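You operate a simulated robot arm through the tools that you are given. There is no shell and no other tool. Be economical: measure what you need, move in short steps, check, and stop when the job is done.

Carry out the task below with a simulated robot arm. There is one attempt and no reset: what you move stays moved.

TASK
Stack the yellow pin labelled "P 25" from the plate bench on top of the yellow pin that says "P 67".
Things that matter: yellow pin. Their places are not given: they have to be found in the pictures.

It is judged by the outcome, as a careful person would: the job done as asked, and still so three seconds after it is handed in. It fails if anything else is knocked over, pushed out of place, dropped, spilled or broken.

THE ROBOT
A 6-joint arm with a two-finger parallel gripper, fixed in place. Base frame: the origin is at the foot of the arm, x ahead of it, y to its left, z up; the work surface is at about z = 80. Lengths are in cm, angles in degrees, forces in N, time in s.
With the tool pointing down near the work surface it reaches from about 24 to 64 cm from the base axis. Its first joint turns from -66.0 to 66.0 degrees. Payload 2.7 kg.
Tool frame: the origin (TCP) lies between the finger pads and is the grasp point; the fingertips stand 2.3 cm ahead of it; z points along the fingers, y is the line along which they close. The gripper opens to 9.4 cm. The fingers are 3.8 cm wide and 1 cm thick; the gripper's body (5.4 by 9.6 cm) begins 3.9 cm behind the TCP.
Orientation is that of the tool frame in the base frame, as a unit quaternion [x, y, z, w]. With the fingers straight down and closing along the base's y, the tool's x points along the base's -x, its y along +y and its z along -z.

THE INTERFACE
- The arm moves only by the tool drive_tool. Its argument "commands" is a list of rows, each a list of 5 numbers: the shift along the tool's x, y, z in m, then the turn about the tool's z in degrees, then the closure, from 0 (fully open) to 1 (shut). In form: [[x, y, z, twist, fingers], ...]. A call has 1 to 20 rows; each row shifts and turns the commanded pose from where the row before left it, along the tool's axes as they then stand. A row lasts 0.2 s, in which the tool goes at most 5 cm and 8.6 degrees; a call with a longer step from one row to the next is refused whole, and so is a gripper value outside its range. A pose out of reach is approached as far as the arm can. The call stops where the force on the tool passes 40 N (or 10 N more than at its start, if that is more) or the arm is blocked; 0.2 s more then pass. The fingers move at their own pace (about 4.5 cm/s each) and stop on an object; they squeeze with about 35 N. The grip force told is the motor's: it shows also when the fingers shut on nothing. Time passes only in rows, and 0.2 s behind the last, so rows that do not move let the fingers close. It gives the time, the measured TCP pose, the force on the tool (base axes), the opening and the grip force at its end, in the units of the frame above (readings bear some noise).
- Cameras (640 x 400 px; columns grow to the right, rows downward): "scene" is fixed at [7.41, -41.6, 139.47]; the picture's right is [0.79, -0.61, 0.00], its down [-0.38, -0.49, -0.78] and it looks along [0.48, 0.62, -0.62] (base axes); focal length 336 px, centre (320, 200). "wrist" rides on the gripper at [-3.9, 0, -4.4] in the tool frame; the picture's right is [0.00, -1.00, 0.00], its down [0.97, 0.00, -0.24] and it looks along [0.24, 0.00, 0.97] (tool axes); focal length 218 px, centre (320, 200).
- grab_frame(camera): a new picture of that camera. No time passes.
- measure_at(camera, pixels): for up to 12 pixels [column, row] of the newest picture of that camera ("zoom" is the newest enlarged one), the place [x, y, z] in the base frame of the surface seen there, good to about 0.2 cm, but the place of the scene camera against the robot may be out by one fixed shift of up to 2.5 cm in any direction. No time passes.
- enlarge(camera, box): a new picture of the part [left, top, right, bottom] of that camera's present view, enlarged. No time passes.
- close_job(): hands the job in; it is judged then, once.

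Work in short steps. Measure before you move; look again where a grasp or a placing could have gone wrong, and mend it. You have 60 turns and 22 pictures in all, the two below and enlarged ones among them. Open the gripper and draw the arm clear of the work before you hand the job in, unless the task says otherwise; then end with one line.

The tools are called after "Emit:" by a JSON object that holds its "method" and its "body". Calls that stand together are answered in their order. drive_tool: Moves the arm, as the interface text tells. Its arguments: {"type":"object","properties":{"commands":{"type":"array","items":{"type":"array","items":{"type":"number"}}}},"required":["commands"]} The other tools are called the same way: grab_frame (camera) takes a picture; measure_at (camera, pixels) gives the place of the surface under pixels of a picture; enlarge (camera, box) takes an enlarged picture of a part of a camera's view; close_job () hands the job in.

At the start:

```text
time: 0.0
tcp_pos: [31.67, -13.5, 116.86]
tcp_rot: [0.0, 1.0, 0.0, -0.001]
ft_force: [-0.7, -0.3, -0.5]
grip_width: 9.4
finger_force: 0.0
```

scene: 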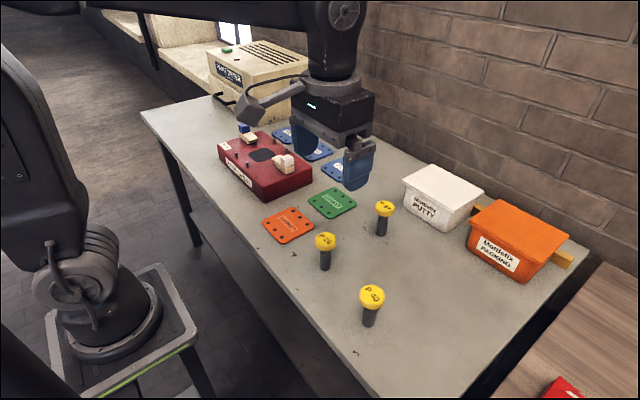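
wrist: 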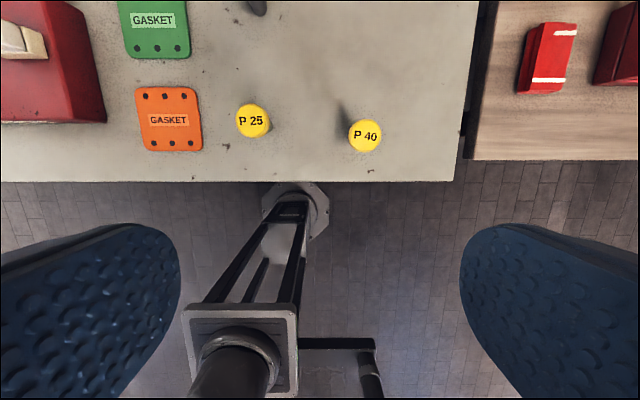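

The wrist view shows P 25 at (252,120) and P 40 at (365,135). The third pin, at (384,208) in the scene view, is probably P 67. I'll enlarge it and measure.

Emit:
{"method": "enlarge", "body": {"camera": "scene", "box": [290, 180, 430, 340]}}

Emit:
{"method": "measure_at", "body": {"camera": "wrist", "pixels": [[252, 120], [238, 120], [268, 120], [252, 105], [252, 136], [365, 135], [210, 160], [257, 5]]}}

Emit:
{"method": "measure_at", "body": {"camera": "scene", "pixels": [[326, 240], [325, 268], [384, 207], [381, 233], [372, 294], [369, 325], [350, 260]]}}

```text
2.50 times, centred on (360, 260) of scene
```

zoom: 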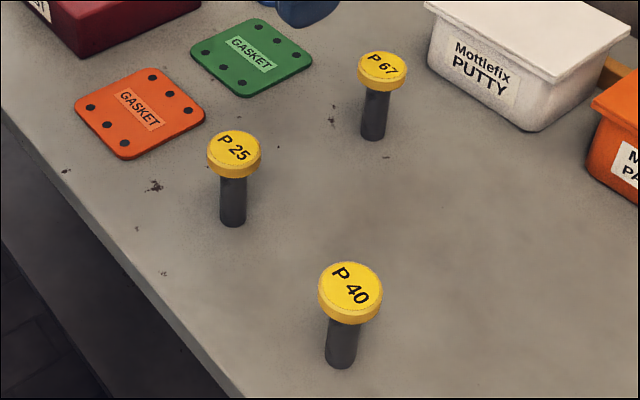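

```text
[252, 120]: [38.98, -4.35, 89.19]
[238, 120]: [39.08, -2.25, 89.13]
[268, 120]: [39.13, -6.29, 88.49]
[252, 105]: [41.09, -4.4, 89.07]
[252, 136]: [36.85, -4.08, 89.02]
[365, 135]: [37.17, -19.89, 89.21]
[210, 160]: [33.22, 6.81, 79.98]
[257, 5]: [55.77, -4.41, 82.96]
```

```text
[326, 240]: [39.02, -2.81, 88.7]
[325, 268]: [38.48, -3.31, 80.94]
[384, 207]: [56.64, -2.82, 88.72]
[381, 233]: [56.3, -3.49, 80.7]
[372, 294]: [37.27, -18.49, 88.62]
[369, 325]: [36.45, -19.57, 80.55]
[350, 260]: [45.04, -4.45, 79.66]
```

Enlarged, the pins read P 25 (left), P 67 (rear) and P 40 (front). I'll move above and between P 25 (39.0, -4.3) and P 67 (about 56.7, -4.3) so the wrist camera sees both.

Emit:
{"method": "drive_tool", "body": {"commands": [[-0.031, 0.0184, 0.0176, 0, 0], [-0.031, 0.0184, 0.0176, 0, 0], [-0.031, 0.0184, 0.0176, 0, 0], [-0.031, 0.0184, 0.0176, 0, 0], [-0.031, 0.0184, 0.0176, 0, 0], [0, 0, 0, 0, 0]]}}

Emit:
{"method": "grab_frame", "body": {"camera": "wrist"}}

```text
time: 1.4
tcp_pos: [47.23, -4.43, 107.68]
tcp_rot: [0.001, 1.0, 0.0, 0.0]
ft_force: [0.2, 0.6, -0.1]
grip_width: 9.39
finger_force: 0.0
```

```text
18 pictures are left
```

wrist: 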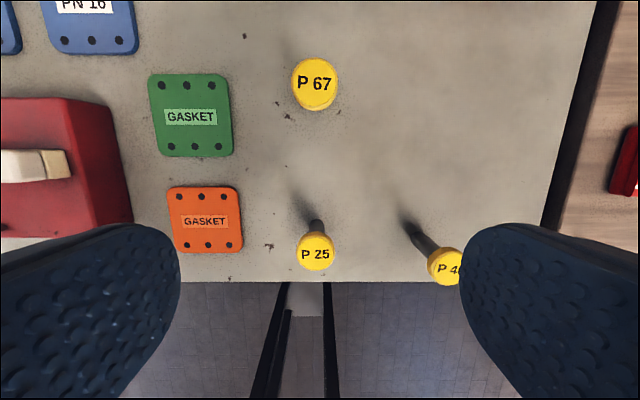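

Emit:
{"method": "measure_at", "body": {"camera": "wrist", "pixels": [[315, 84], [295, 84], [335, 84], [315, 62], [315, 107], [315, 252], [299, 252], [332, 252], [315, 236], [315, 269], [317, 223]]}}

```text
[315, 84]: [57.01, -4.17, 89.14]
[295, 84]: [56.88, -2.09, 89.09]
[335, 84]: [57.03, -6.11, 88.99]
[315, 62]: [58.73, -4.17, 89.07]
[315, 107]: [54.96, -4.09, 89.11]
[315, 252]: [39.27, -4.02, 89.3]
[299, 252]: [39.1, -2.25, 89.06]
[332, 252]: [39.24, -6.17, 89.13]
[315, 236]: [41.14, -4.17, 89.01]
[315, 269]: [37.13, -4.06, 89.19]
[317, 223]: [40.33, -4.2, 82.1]
```

P 25 is centred at about (39.1, -4.2) and P 67 at (56.9, -4.15), both with tops at 89.1. I'll move over P 25 and lower to z≈95.

Emit:
{"method": "drive_tool", "body": {"commands": [[0.04, 0.002, 0, 0, 0], [0.0413, 0, 0, 0, 0], [0, 0, 0.042, 0, 0], [0, 0, 0.042, 0, 0], [0, 0, 0.042, 0, 0], [0, 0, 0, 0, 0], [0, 0, 0, 0, 0]]}}

Emit:
{"method": "grab_frame", "body": {"camera": "wrist"}}

```text
time: 3.0
tcp_pos: [39.16, -4.01, 95.16]
tcp_rot: [0.0, 1.0, 0.0, -0.001]
ft_force: [-0.6, 0.3, -0.2]
grip_width: 9.4
finger_force: 0.0
```

```text
17 pictures are left
```

wrist: 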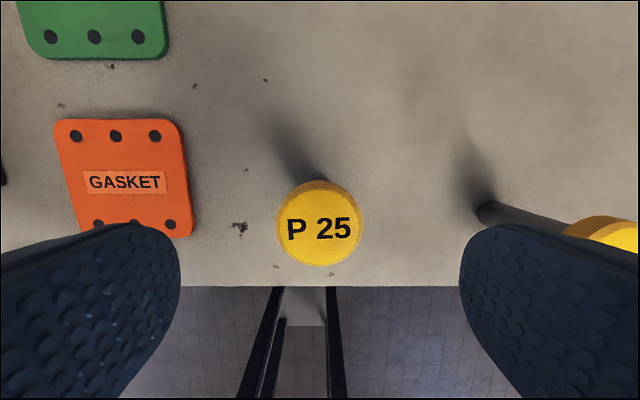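

P 25 is centred at (319,226) between the fingers. I'll confirm that before descending.

Emit:
{"method": "measure_at", "body": {"camera": "wrist", "pixels": [[319, 226], [280, 226], [358, 226], [319, 192], [319, 262], [319, 184]]}}

```text
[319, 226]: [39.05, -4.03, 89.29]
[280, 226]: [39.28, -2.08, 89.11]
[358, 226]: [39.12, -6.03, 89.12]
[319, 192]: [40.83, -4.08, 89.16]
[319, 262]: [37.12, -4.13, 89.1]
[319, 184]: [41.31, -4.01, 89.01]
```

The centre is at (39.1, -4.05), matching the TCP. I'll descend to 88.4, at the cap's middle, and close.

Emit:
{"method": "drive_tool", "body": {"commands": [[0, 0, 0.035, 0, 0], [0, 0, 0.022, 0, 0], [0, 0, 0.01, 0, 0], [0, 0, 0, 0, 0], [0, 0, 0, 0, 0], [0, 0, 0, 0, 1], [0, 0, 0, 0, 1], [0, 0, 0, 0, 1], [0, 0, 0, 0, 1], [0, 0, 0, 0, 1], [0, 0, 0, 0, 1]]}}

Emit:
{"method": "enlarge", "body": {"camera": "scene", "box": [260, 150, 420, 300]}}

```text
time: 5.4
tcp_pos: [39.14, -4.29, 88.52]
tcp_rot: [0.0, 1.0, 0.0, 0.001]
ft_force: [-0.3, 3.1, 3.6]
grip_width: 4.6
finger_force: 35.0
```

```text
2.67 times, centred on (340, 225) of scene
```

zoom: 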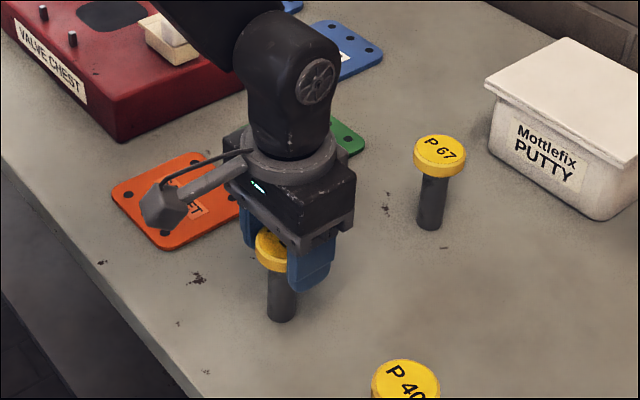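

The cap is held (4.6 cm opening, 35 N). I'll lift 12 cm and check.

Emit:
{"method": "drive_tool", "body": {"commands": [[0, 0, -0.01, 0, 1], [0, 0, -0.02, 0, 1], [0, 0, -0.03, 0, 1], [0, 0, -0.03, 0, 1], [0, 0, -0.03, 0, 1], [0, 0, 0, 0, 1], [0, 0, 0, 0, 1]]}}

Emit:
{"method": "grab_frame", "body": {"camera": "wrist"}}

Emit:
{"method": "enlarge", "body": {"camera": "scene", "box": [260, 100, 420, 250]}}

```text
time: 7.0
tcp_pos: [39.02, -4.15, 100.67]
tcp_rot: [0.0, 1.0, 0.0, 0.0]
ft_force: [0.2, -0.5, -0.6]
grip_width: 0.0
finger_force: 35.1
```

```text
15 pictures are left
```

wrist: 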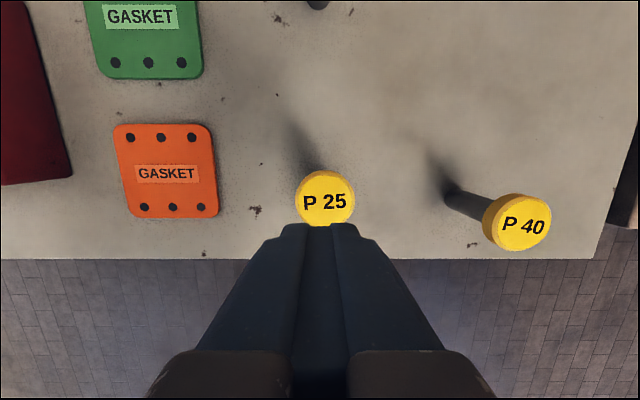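

```text
2.67 times, centred on (340, 175) of scene
```

zoom: 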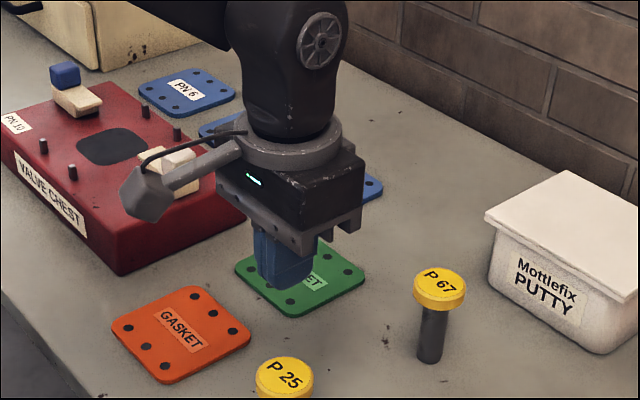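

The fingers shut on nothing: the pin slid out while lifting and is still standing. I'll measure its cap, side and shank to see whether it moved and what shape it is.

Emit:
{"method": "measure_at", "body": {"camera": "wrist", "pixels": [[325, 198], [297, 198], [353, 198], [325, 173], [325, 222], [515, 228], [490, 235], [500, 200], [455, 198], [480, 207]]}}

Emit:
{"method": "enlarge", "body": {"camera": "scene", "box": [306, 222, 346, 274]}}

```text
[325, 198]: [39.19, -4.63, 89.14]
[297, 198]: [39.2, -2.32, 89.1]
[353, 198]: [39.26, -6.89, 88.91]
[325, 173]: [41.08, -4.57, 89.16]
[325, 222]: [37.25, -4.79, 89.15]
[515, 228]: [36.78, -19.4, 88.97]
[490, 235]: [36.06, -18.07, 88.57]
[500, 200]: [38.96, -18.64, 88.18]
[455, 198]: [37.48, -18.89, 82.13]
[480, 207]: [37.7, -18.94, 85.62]
```

```text
7.69 times, centred on (326, 248) of scene
```

zoom: 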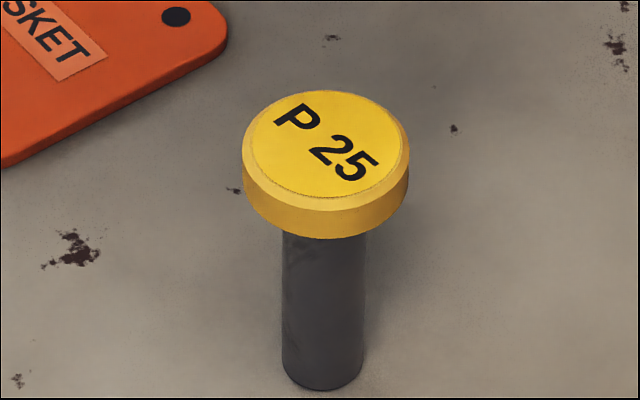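

The pin now stands at (39.15, -4.65). I'll measure the cap's side heights on the zoom to choose the grip height.

Emit:
{"method": "measure_at", "body": {"camera": "zoom", "pixels": [[325, 140], [325, 190], [325, 203], [325, 215], [325, 233], [325, 242], [325, 300], [325, 380], [325, 396], [285, 300], [363, 300], [500, 300]]}}

```text
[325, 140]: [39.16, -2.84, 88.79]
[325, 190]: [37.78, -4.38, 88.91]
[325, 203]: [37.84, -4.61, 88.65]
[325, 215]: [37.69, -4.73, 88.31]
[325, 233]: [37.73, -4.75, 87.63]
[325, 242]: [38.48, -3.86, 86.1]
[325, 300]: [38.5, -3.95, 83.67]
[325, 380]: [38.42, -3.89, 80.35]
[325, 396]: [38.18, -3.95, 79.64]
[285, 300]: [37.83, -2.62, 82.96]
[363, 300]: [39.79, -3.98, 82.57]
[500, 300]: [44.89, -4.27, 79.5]
```

The cap side spans about z 88.0–89.0. I'll recentre to y = -4.6, go a little lower (TCP about 88.0), and close with a longer settle.

Emit:
{"method": "drive_tool", "body": {"commands": [[-0.001, -0.0045, 0, 0, 0], [0, 0, 0, 0, 0], [0, 0, 0, 0, 0], [0, 0, 0, 0, 0], [0, 0, 0, 0, 0], [0, 0, 0, 0, 0], [0, 0, 0.04, 0, 0], [0, 0, 0.04, 0, 0], [0, 0, 0.03, 0, 0], [0, 0, 0.017, 0, 0], [0, 0, 0, 0, 0], [0, 0, 0, 0, 0]]}}

Emit:
{"method": "drive_tool", "body": {"commands": [[0, 0, 0, 0, 0.4], [0, 0, 0, 0, 0.45], [0, 0, 0, 0, 0.48], [0, 0, 0, 0, 1], [0, 0, 0, 0, 1], [0, 0, 0, 0, 1], [0, 0, 0, 0, 1], [0, 0, 0, 0, 1], [0, 0, 0, 0, 1]]}}

Emit:
{"method": "drive_tool", "body": {"commands": [[0, 0, -0.002, 0, 1], [0, 0, -0.002, 0, 1], [0, 0, -0.002, 0, 1]]}}

```text
time: 9.6
tcp_pos: [39.01, -4.7, 87.96]
tcp_rot: [0.0, 1.0, 0.0, 0.0]
ft_force: [0.2, 0.0, -0.1]
grip_width: 9.37
finger_force: 0.2
```

```text
time: 11.6
tcp_pos: [39.14, -4.78, 87.94]
tcp_rot: [0.0, 1.0, 0.0, 0.0]
ft_force: [-0.5, 2.4, 2.0]
grip_width: 4.54
finger_force: 35.1
```

```text
time: 12.4
tcp_pos: [39.09, -4.53, 88.47]
tcp_rot: [0.0, 1.0, -0.001, 0.0]
ft_force: [0.4, 0.2, -5.4]
grip_width: 4.54
finger_force: 34.7
```

It's holding, with about 5 N of weight. I'll keep lifting slowly and check.

Emit:
{"method": "drive_tool", "body": {"commands": [[0, 0, -0.003, 0, 1], [0, 0, -0.003, 0, 1], [0, 0, -0.003, 0, 1], [0, 0, -0.003, 0, 1], [0, 0, -0.003, 0, 1]]}}

Emit:
{"method": "enlarge", "body": {"camera": "scene", "box": [270, 160, 390, 280]}}

```text
time: 13.6
tcp_pos: [39.22, -4.45, 90.13]
tcp_rot: [0.0, 1.0, 0.0, 0.0]
ft_force: [-0.5, -0.1, -5.3]
grip_width: 4.51
finger_force: 35.2
```

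```text
3.33 times, centred on (330, 220) of scene
```

zoom: 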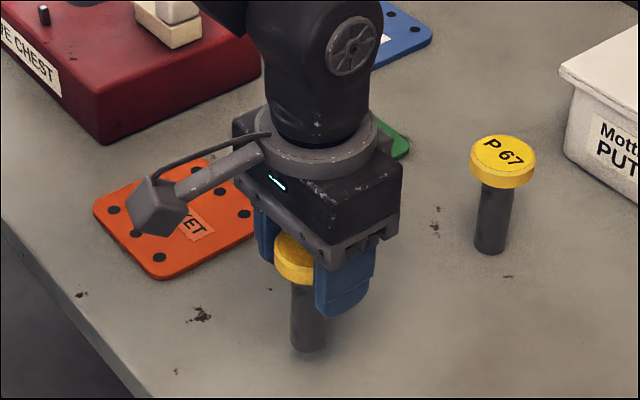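

The pin is off the bench. I'll measure its cap and bottom to see whether it is slipping in the grip.

Emit:
{"method": "measure_at", "body": {"camera": "zoom", "pixels": [[295, 245], [295, 266], [295, 278], [310, 300], [310, 345], [310, 350], [292, 340], [327, 340], [292, 300], [503, 155], [491, 240], [491, 250]]}}

```text
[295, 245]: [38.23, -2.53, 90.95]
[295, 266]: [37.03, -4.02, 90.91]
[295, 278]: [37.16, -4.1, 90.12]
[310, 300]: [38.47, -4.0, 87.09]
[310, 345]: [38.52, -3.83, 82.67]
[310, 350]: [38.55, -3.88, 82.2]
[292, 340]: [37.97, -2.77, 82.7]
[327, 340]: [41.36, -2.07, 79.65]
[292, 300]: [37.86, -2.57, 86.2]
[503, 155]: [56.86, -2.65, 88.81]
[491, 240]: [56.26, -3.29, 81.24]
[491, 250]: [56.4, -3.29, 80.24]
```

No slip (cap up 2.15, TCP up 2.17) and the shank is vertical. I'll raise slowly to TCP ≈ 99, so the pin's bottom is at about 91.

Emit:
{"method": "drive_tool", "body": {"commands": [[0, 0, -0.003, 0, 1], [0, 0, -0.004, 0, 1], [0, 0, -0.005, 0, 1], [0, 0, -0.005, 0, 1], [0, 0, -0.005, 0, 1], [0, 0, -0.005, 0, 1], [0, 0, -0.005, 0, 1], [0, 0, -0.005, 0, 1], [0, 0, -0.005, 0, 1], [0, 0, -0.005, 0, 1], [0, 0, -0.005, 0, 1], [0, 0, -0.005, 0, 1], [0, 0, -0.005, 0, 1], [0, 0, -0.005, 0, 1], [0, 0, -0.005, 0, 1], [0, 0, -0.005, 0, 1], [0, 0, -0.005, 0, 1], [0, 0, -0.005, 0, 1], [0, 0, -0.004, 0, 1], [0, 0, -0.002, 0, 1]]}}

Emit:
{"method": "grab_frame", "body": {"camera": "wrist"}}

```text
time: 17.8
tcp_pos: [39.06, -4.67, 99.37]
tcp_rot: [0.001, 1.0, 0.0, 0.001]
ft_force: [-0.3, 0.2, -5.2]
grip_width: 4.53
finger_force: 34.8
```

```text
11 pictures are left
```

wrist: 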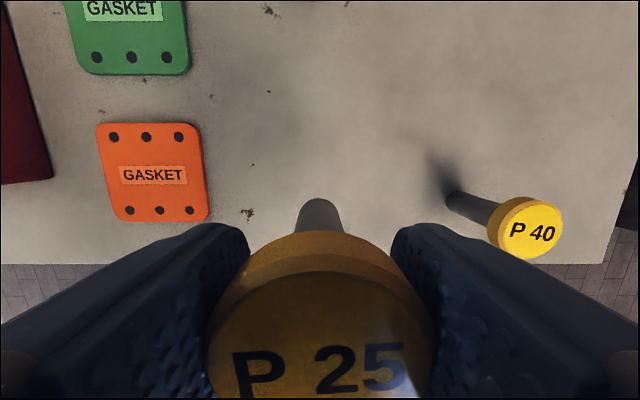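

The pin is held upright. I'll measure where it sits relative to the TCP.

Emit:
{"method": "measure_at", "body": {"camera": "wrist", "pixels": [[320, 202], [299, 220], [342, 220], [320, 215], [320, 234], [320, 275], [225, 320], [420, 320], [212, 370], [430, 370], [320, 395]]}}

Emit:
{"method": "enlarge", "body": {"camera": "scene", "box": [260, 100, 420, 260]}}

```text
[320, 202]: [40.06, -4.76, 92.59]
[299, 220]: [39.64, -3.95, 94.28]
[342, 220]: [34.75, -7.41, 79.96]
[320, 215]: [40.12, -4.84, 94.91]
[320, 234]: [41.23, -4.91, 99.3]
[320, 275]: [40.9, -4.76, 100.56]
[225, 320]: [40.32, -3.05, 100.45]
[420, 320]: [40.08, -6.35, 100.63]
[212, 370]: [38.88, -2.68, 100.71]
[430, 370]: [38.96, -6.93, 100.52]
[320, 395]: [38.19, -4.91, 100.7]
```

```text
2.50 times, centred on (340, 180) of scene
```

zoom: 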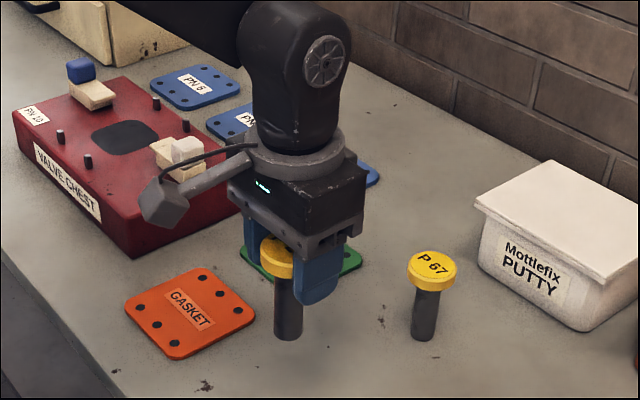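

Pin axis is at about (39.0, -4.78), bottom at about 91.4, 2.2 cm above the top of P 67. I'll move slowly across towards (56.9, -4.12).

Emit:
{"method": "drive_tool", "body": {"commands": [[-0.004, 0, 0, 0, 1], [-0.007, 0, 0, 0, 1], [-0.01, 0.001, 0, 0, 1], [-0.01, 0.001, 0, 0, 1], [-0.01, 0.001, 0, 0, 1], [-0.01, 0.001, 0, 0, 1], [-0.01, 0.001, 0, 0, 1], [-0.01, 0.001, 0, 0, 1], [-0.01, 0, 0, 0, 1], [-0.01, 0, 0, 0, 1], [-0.01, 0, 0, 0, 1], [-0.01, 0, 0, 0, 1], [-0.01, 0, 0, 0, 1], [-0.01, 0, 0, 0, 1], [-0.01, 0, 0, 0, 1], [-0.01, 0, 0, 0, 1], [-0.009, 0, 0, 0, 1], [-0.006, 0, 0, 0, 1], [-0.003, 0, 0, 0, 1]]}}

Emit:
{"method": "drive_tool", "body": {"commands": [[-0.004, 0, 0, 0, 1], [-0.002, 0, 0, 0, 1], [0, 0, 0, 0, 1], [0, 0, 0, 0, 1]]}}

Emit:
{"method": "grab_frame", "body": {"camera": "wrist"}}

Emit:
{"method": "enlarge", "body": {"camera": "scene", "box": [330, 130, 430, 250]}}

```text
time: 21.8
tcp_pos: [56.15, -3.91, 99.37]
tcp_rot: [-0.001, 1.0, 0.0, 0.0]
ft_force: [0.4, 0.4, -4.7]
grip_width: 4.55
finger_force: 34.7
```

```text
time: 22.8
tcp_pos: [56.53, -3.95, 99.4]
tcp_rot: [0.0, 1.0, -0.001, 0.0]
ft_force: [-0.8, -0.2, -5.5]
grip_width: 4.53
finger_force: 34.8
```

```text
9 pictures are left
```

wrist: 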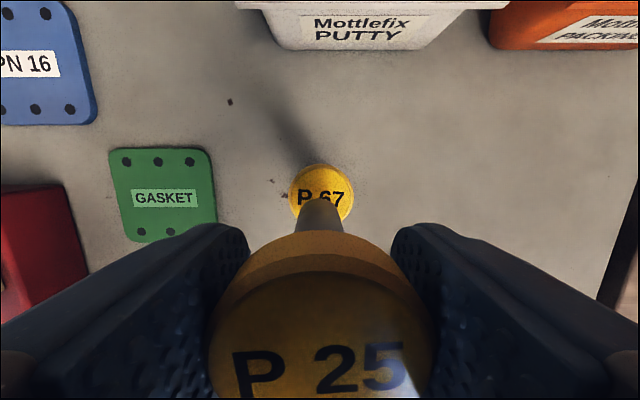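

```text
3.33 times, centred on (380, 190) of scene
```

zoom: 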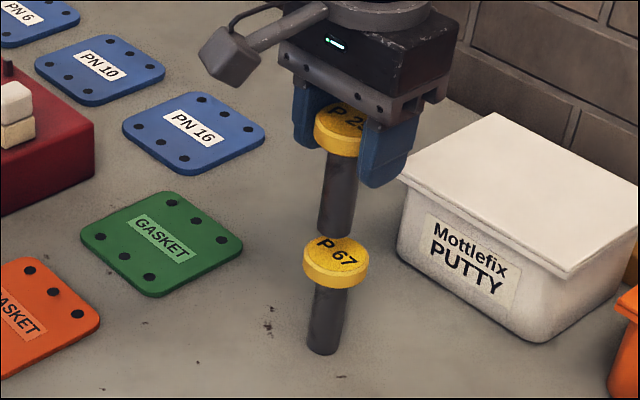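

Both pins are in view. I'll measure the P 67 cap edges and the held shank in the same wrist picture, and cross-check in the scene view.

Emit:
{"method": "measure_at", "body": {"camera": "wrist", "pixels": [[321, 166], [321, 169], [321, 173], [292, 192], [351, 192], [291, 198], [352, 198], [321, 203], [321, 212], [305, 210], [337, 210], [321, 275]]}}

Emit:
{"method": "measure_at", "body": {"camera": "zoom", "pixels": [[319, 225], [336, 231], [352, 225], [322, 200], [338, 200], [355, 200], [306, 254], [336, 266], [366, 254], [336, 280], [318, 130], [340, 150]]}}

```text
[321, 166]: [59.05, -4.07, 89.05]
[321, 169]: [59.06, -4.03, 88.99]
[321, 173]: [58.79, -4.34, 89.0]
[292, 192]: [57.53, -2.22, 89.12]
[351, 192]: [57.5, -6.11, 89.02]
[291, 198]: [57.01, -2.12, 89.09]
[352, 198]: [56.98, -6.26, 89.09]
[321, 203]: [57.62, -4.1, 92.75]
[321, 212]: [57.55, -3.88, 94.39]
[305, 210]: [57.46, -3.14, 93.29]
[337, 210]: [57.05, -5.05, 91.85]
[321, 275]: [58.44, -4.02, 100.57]
```

```text
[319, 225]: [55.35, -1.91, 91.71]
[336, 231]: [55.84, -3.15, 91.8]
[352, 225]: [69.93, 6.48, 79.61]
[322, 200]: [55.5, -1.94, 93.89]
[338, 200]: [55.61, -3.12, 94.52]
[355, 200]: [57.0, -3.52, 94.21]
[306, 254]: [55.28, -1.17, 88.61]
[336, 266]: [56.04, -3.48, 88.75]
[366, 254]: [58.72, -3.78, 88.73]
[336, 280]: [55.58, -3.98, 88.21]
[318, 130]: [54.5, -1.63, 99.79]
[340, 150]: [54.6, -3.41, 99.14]
```

The held shank's axis is about 0.25 cm short of P 67's centre in x and aligned in y. I'll correct that and lower most of the gap.

Emit:
{"method": "drive_tool", "body": {"commands": [[-0.0025, 0, 0, 0, 1], [0, 0, 0, 0, 1], [0, 0, 0.003, 0, 1], [0, 0, 0.004, 0, 1], [0, 0, 0.004, 0, 1], [0, 0, 0.003, 0, 1], [0, 0, 0.001, 0, 1], [0, 0, 0, 0, 1], [0, 0, 0, 0, 1]]}}

Emit:
{"method": "enlarge", "body": {"camera": "scene", "box": [355, 165, 405, 245]}}

```text
time: 24.8
tcp_pos: [56.94, -3.96, 97.8]
tcp_rot: [0.001, 1.0, 0.001, 0.0]
ft_force: [0.5, -0.3, -4.3]
grip_width: 4.5
finger_force: 34.9
```

```text
5.00 times, centred on (380, 205) of scene
```

zoom: 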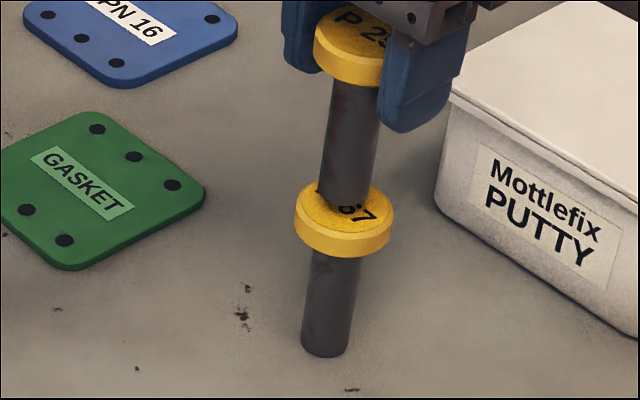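

The shank bottom is centred over P 67's cap (column 344 for both) with about 0.5 cm left. I'll lower in 1 mm steps and watch the force.

Emit:
{"method": "drive_tool", "body": {"commands": [[0, 0, 0.001, 0, 1], [0, 0, 0.001, 0, 1], [0, 0, 0.001, 0, 1], [0, 0, 0.001, 0, 1]]}}

Emit:
{"method": "drive_tool", "body": {"commands": [[0, 0, 0.001, 0, 1]]}}

Emit:
{"method": "drive_tool", "body": {"commands": [[0, 0, 0.001, 0, 1]]}}

```text
time: 25.8
tcp_pos: [56.91, -4.01, 97.52]
tcp_rot: [0.0, 1.0, 0.0, 0.001]
ft_force: [-0.4, -0.4, -4.5]
grip_width: 4.53
finger_force: 34.6
```

```text
time: 26.2
tcp_pos: [56.92, -4.09, 97.41]
tcp_rot: [-0.001, 1.0, 0.0, 0.0]
ft_force: [-0.4, -0.1, -4.0]
grip_width: 4.55
finger_force: 35.1
```

```text
time: 26.6
tcp_pos: [56.88, -4.02, 97.25]
tcp_rot: [0.0, 1.0, 0.001, 0.0]
ft_force: [-0.5, 0.4, -4.1]
grip_width: 4.56
finger_force: 35.2
```

Emit:
{"method": "drive_tool", "body": {"commands": [[0, 0, 0.001, 0, 1], [0, 0, 0, 0, 1]]}}

Emit:
{"method": "drive_tool", "body": {"commands": [[0, 0, 0.0005, 0, 1], [0, 0, 0, 0, 1]]}}

```text
time: 27.2
tcp_pos: [56.83, -4.07, 97.16]
tcp_rot: [0.0, 1.0, 0.0, 0.0]
ft_force: [0.0, 0.9, -4.3]
grip_width: 4.53
finger_force: 35.1
```

```text
time: 27.8
tcp_pos: [57.01, -4.05, 97.02]
tcp_rot: [0.0, 1.0, 0.0, 0.0]
ft_force: [0.2, 0.5, -4.7]
grip_width: 4.55
finger_force: 35.3
```

No contact yet, so I'll keep lowering in small steps.

Emit:
{"method": "drive_tool", "body": {"commands": [[0, 0, 0.0005, 0, 1], [0, 0, 0, 0, 1]]}}

Emit:
{"method": "drive_tool", "body": {"commands": [[0, 0, 0.0005, 0, 1], [0, 0, 0, 0, 1]]}}

Emit:
{"method": "enlarge", "body": {"camera": "scene", "box": [355, 165, 405, 245]}}

```text
time: 28.4
tcp_pos: [56.92, -3.95, 97.05]
tcp_rot: [-0.001, 1.0, 0.0, -0.001]
ft_force: [-0.6, -0.2, -4.9]
grip_width: 4.55
finger_force: 34.7
```

```text
time: 29.0
tcp_pos: [57.0, -4.03, 97.02]
tcp_rot: [0.0, 1.0, 0.0, 0.002]
ft_force: [-2.5, 0.5, 4.2]
grip_width: 4.51
finger_force: 35.1
```

```text
5.00 times, centred on (380, 205) of scene
```

zoom: 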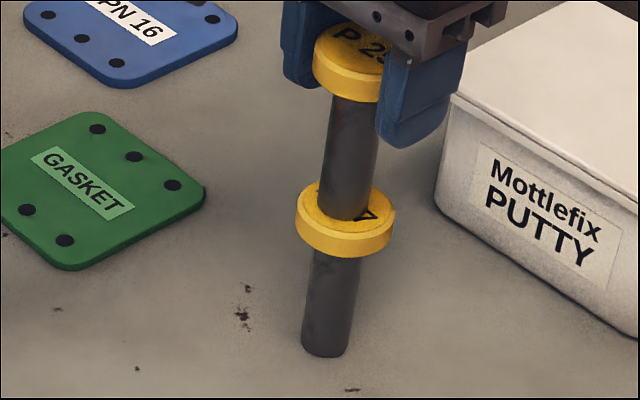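

Contact: the force rose to +4 N and the shank is seated centrally on the cap. I'll ease up 0.4 mm to relieve the preload, then open gently.

Emit:
{"method": "drive_tool", "body": {"commands": [[0, 0, -0.0004, 0, 1], [0, 0, 0, 0, 1]]}}

```text
time: 29.6
tcp_pos: [57.0, -4.0, 96.98]
tcp_rot: [0.0, 1.0, 0.0, 0.0]
ft_force: [-0.6, 0.5, 0.7]
grip_width: 4.57
finger_force: 35.2
```

The load is nearly neutral (0.7 N). Now opening.

Emit:
{"method": "drive_tool", "body": {"commands": [[0, 0, 0, 0, 0.51], [0, 0, 0, 0, 0.5], [0, 0, 0, 0, 0.48], [0, 0, 0, 0, 0.45], [0, 0, 0, 0, 0.4], [0, 0, 0, 0, 0.2], [0, 0, 0, 0, 0], [0, 0, 0, 0, 0], [0, 0, 0, 0, 0], [0, 0, 0, 0, 0]]}}

Emit:
{"method": "enlarge", "body": {"camera": "scene", "box": [355, 165, 405, 245]}}

```text
time: 31.8
tcp_pos: [57.02, -3.94, 97.08]
tcp_rot: [-0.001, 1.0, 0.0, 0.0]
ft_force: [0.2, -0.1, -0.1]
grip_width: 9.4
finger_force: 0.2
```

```text
5.00 times, centred on (380, 205) of scene
```

zoom: 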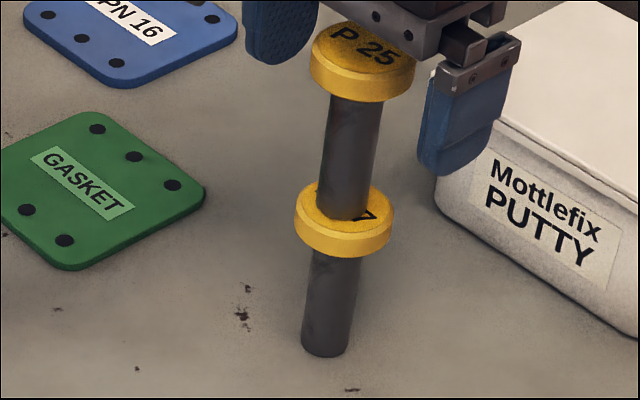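

P 25 stands free and steady on P 67. I'll withdraw straight up and then back.

Emit:
{"method": "drive_tool", "body": {"commands": [[0, 0, -0.01, 0, 0], [0, 0, -0.02, 0, 0], [0, 0, -0.03, 0, 0], [0, 0, -0.04, 0, 0], [0, 0, -0.04, 0, 0], [0.04, 0, 0, 0, 0], [0.04, 0, 0, 0, 0], [0.04, 0, 0, 0, 0], [0.04, 0, 0, 0, 0], [0.04, 0, 0, 0, 0], [0, 0, 0, 0, 0], [0, 0, 0, 0, 0], [0, 0, 0, 0, 0]]}}

Emit:
{"method": "grab_frame", "body": {"camera": "scene"}}

```text
time: 34.6
tcp_pos: [36.97, -3.7, 111.29]
tcp_rot: [0.0, 1.0, 0.0, 0.0]
ft_force: [0.1, -0.1, -0.4]
grip_width: 9.43
finger_force: 0.1
```

```text
4 pictures are left
```

scene: 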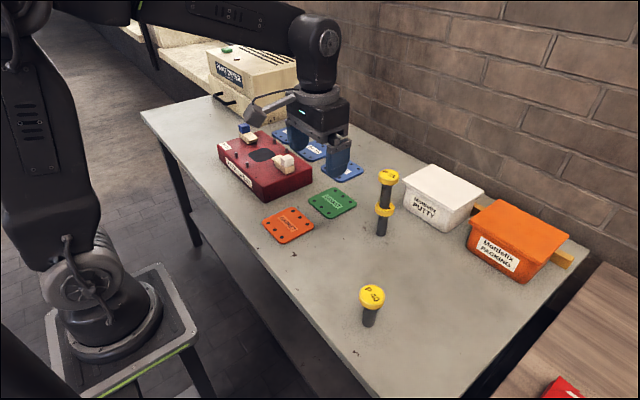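

The stack stands, the arm is clear with the gripper open, and nothing else has been disturbed. I'm handing the job in.

Emit:
{"method": "close_job", "body": {}}

```text
The job is handed in.
```

The yellow pin P 25 now stands upright on top of P 67, the gripper is open and the arm is clear. On the first try P 25 slipped out of the grip and shifted about half a centimetre but stayed standing, and the second, slower lift held.
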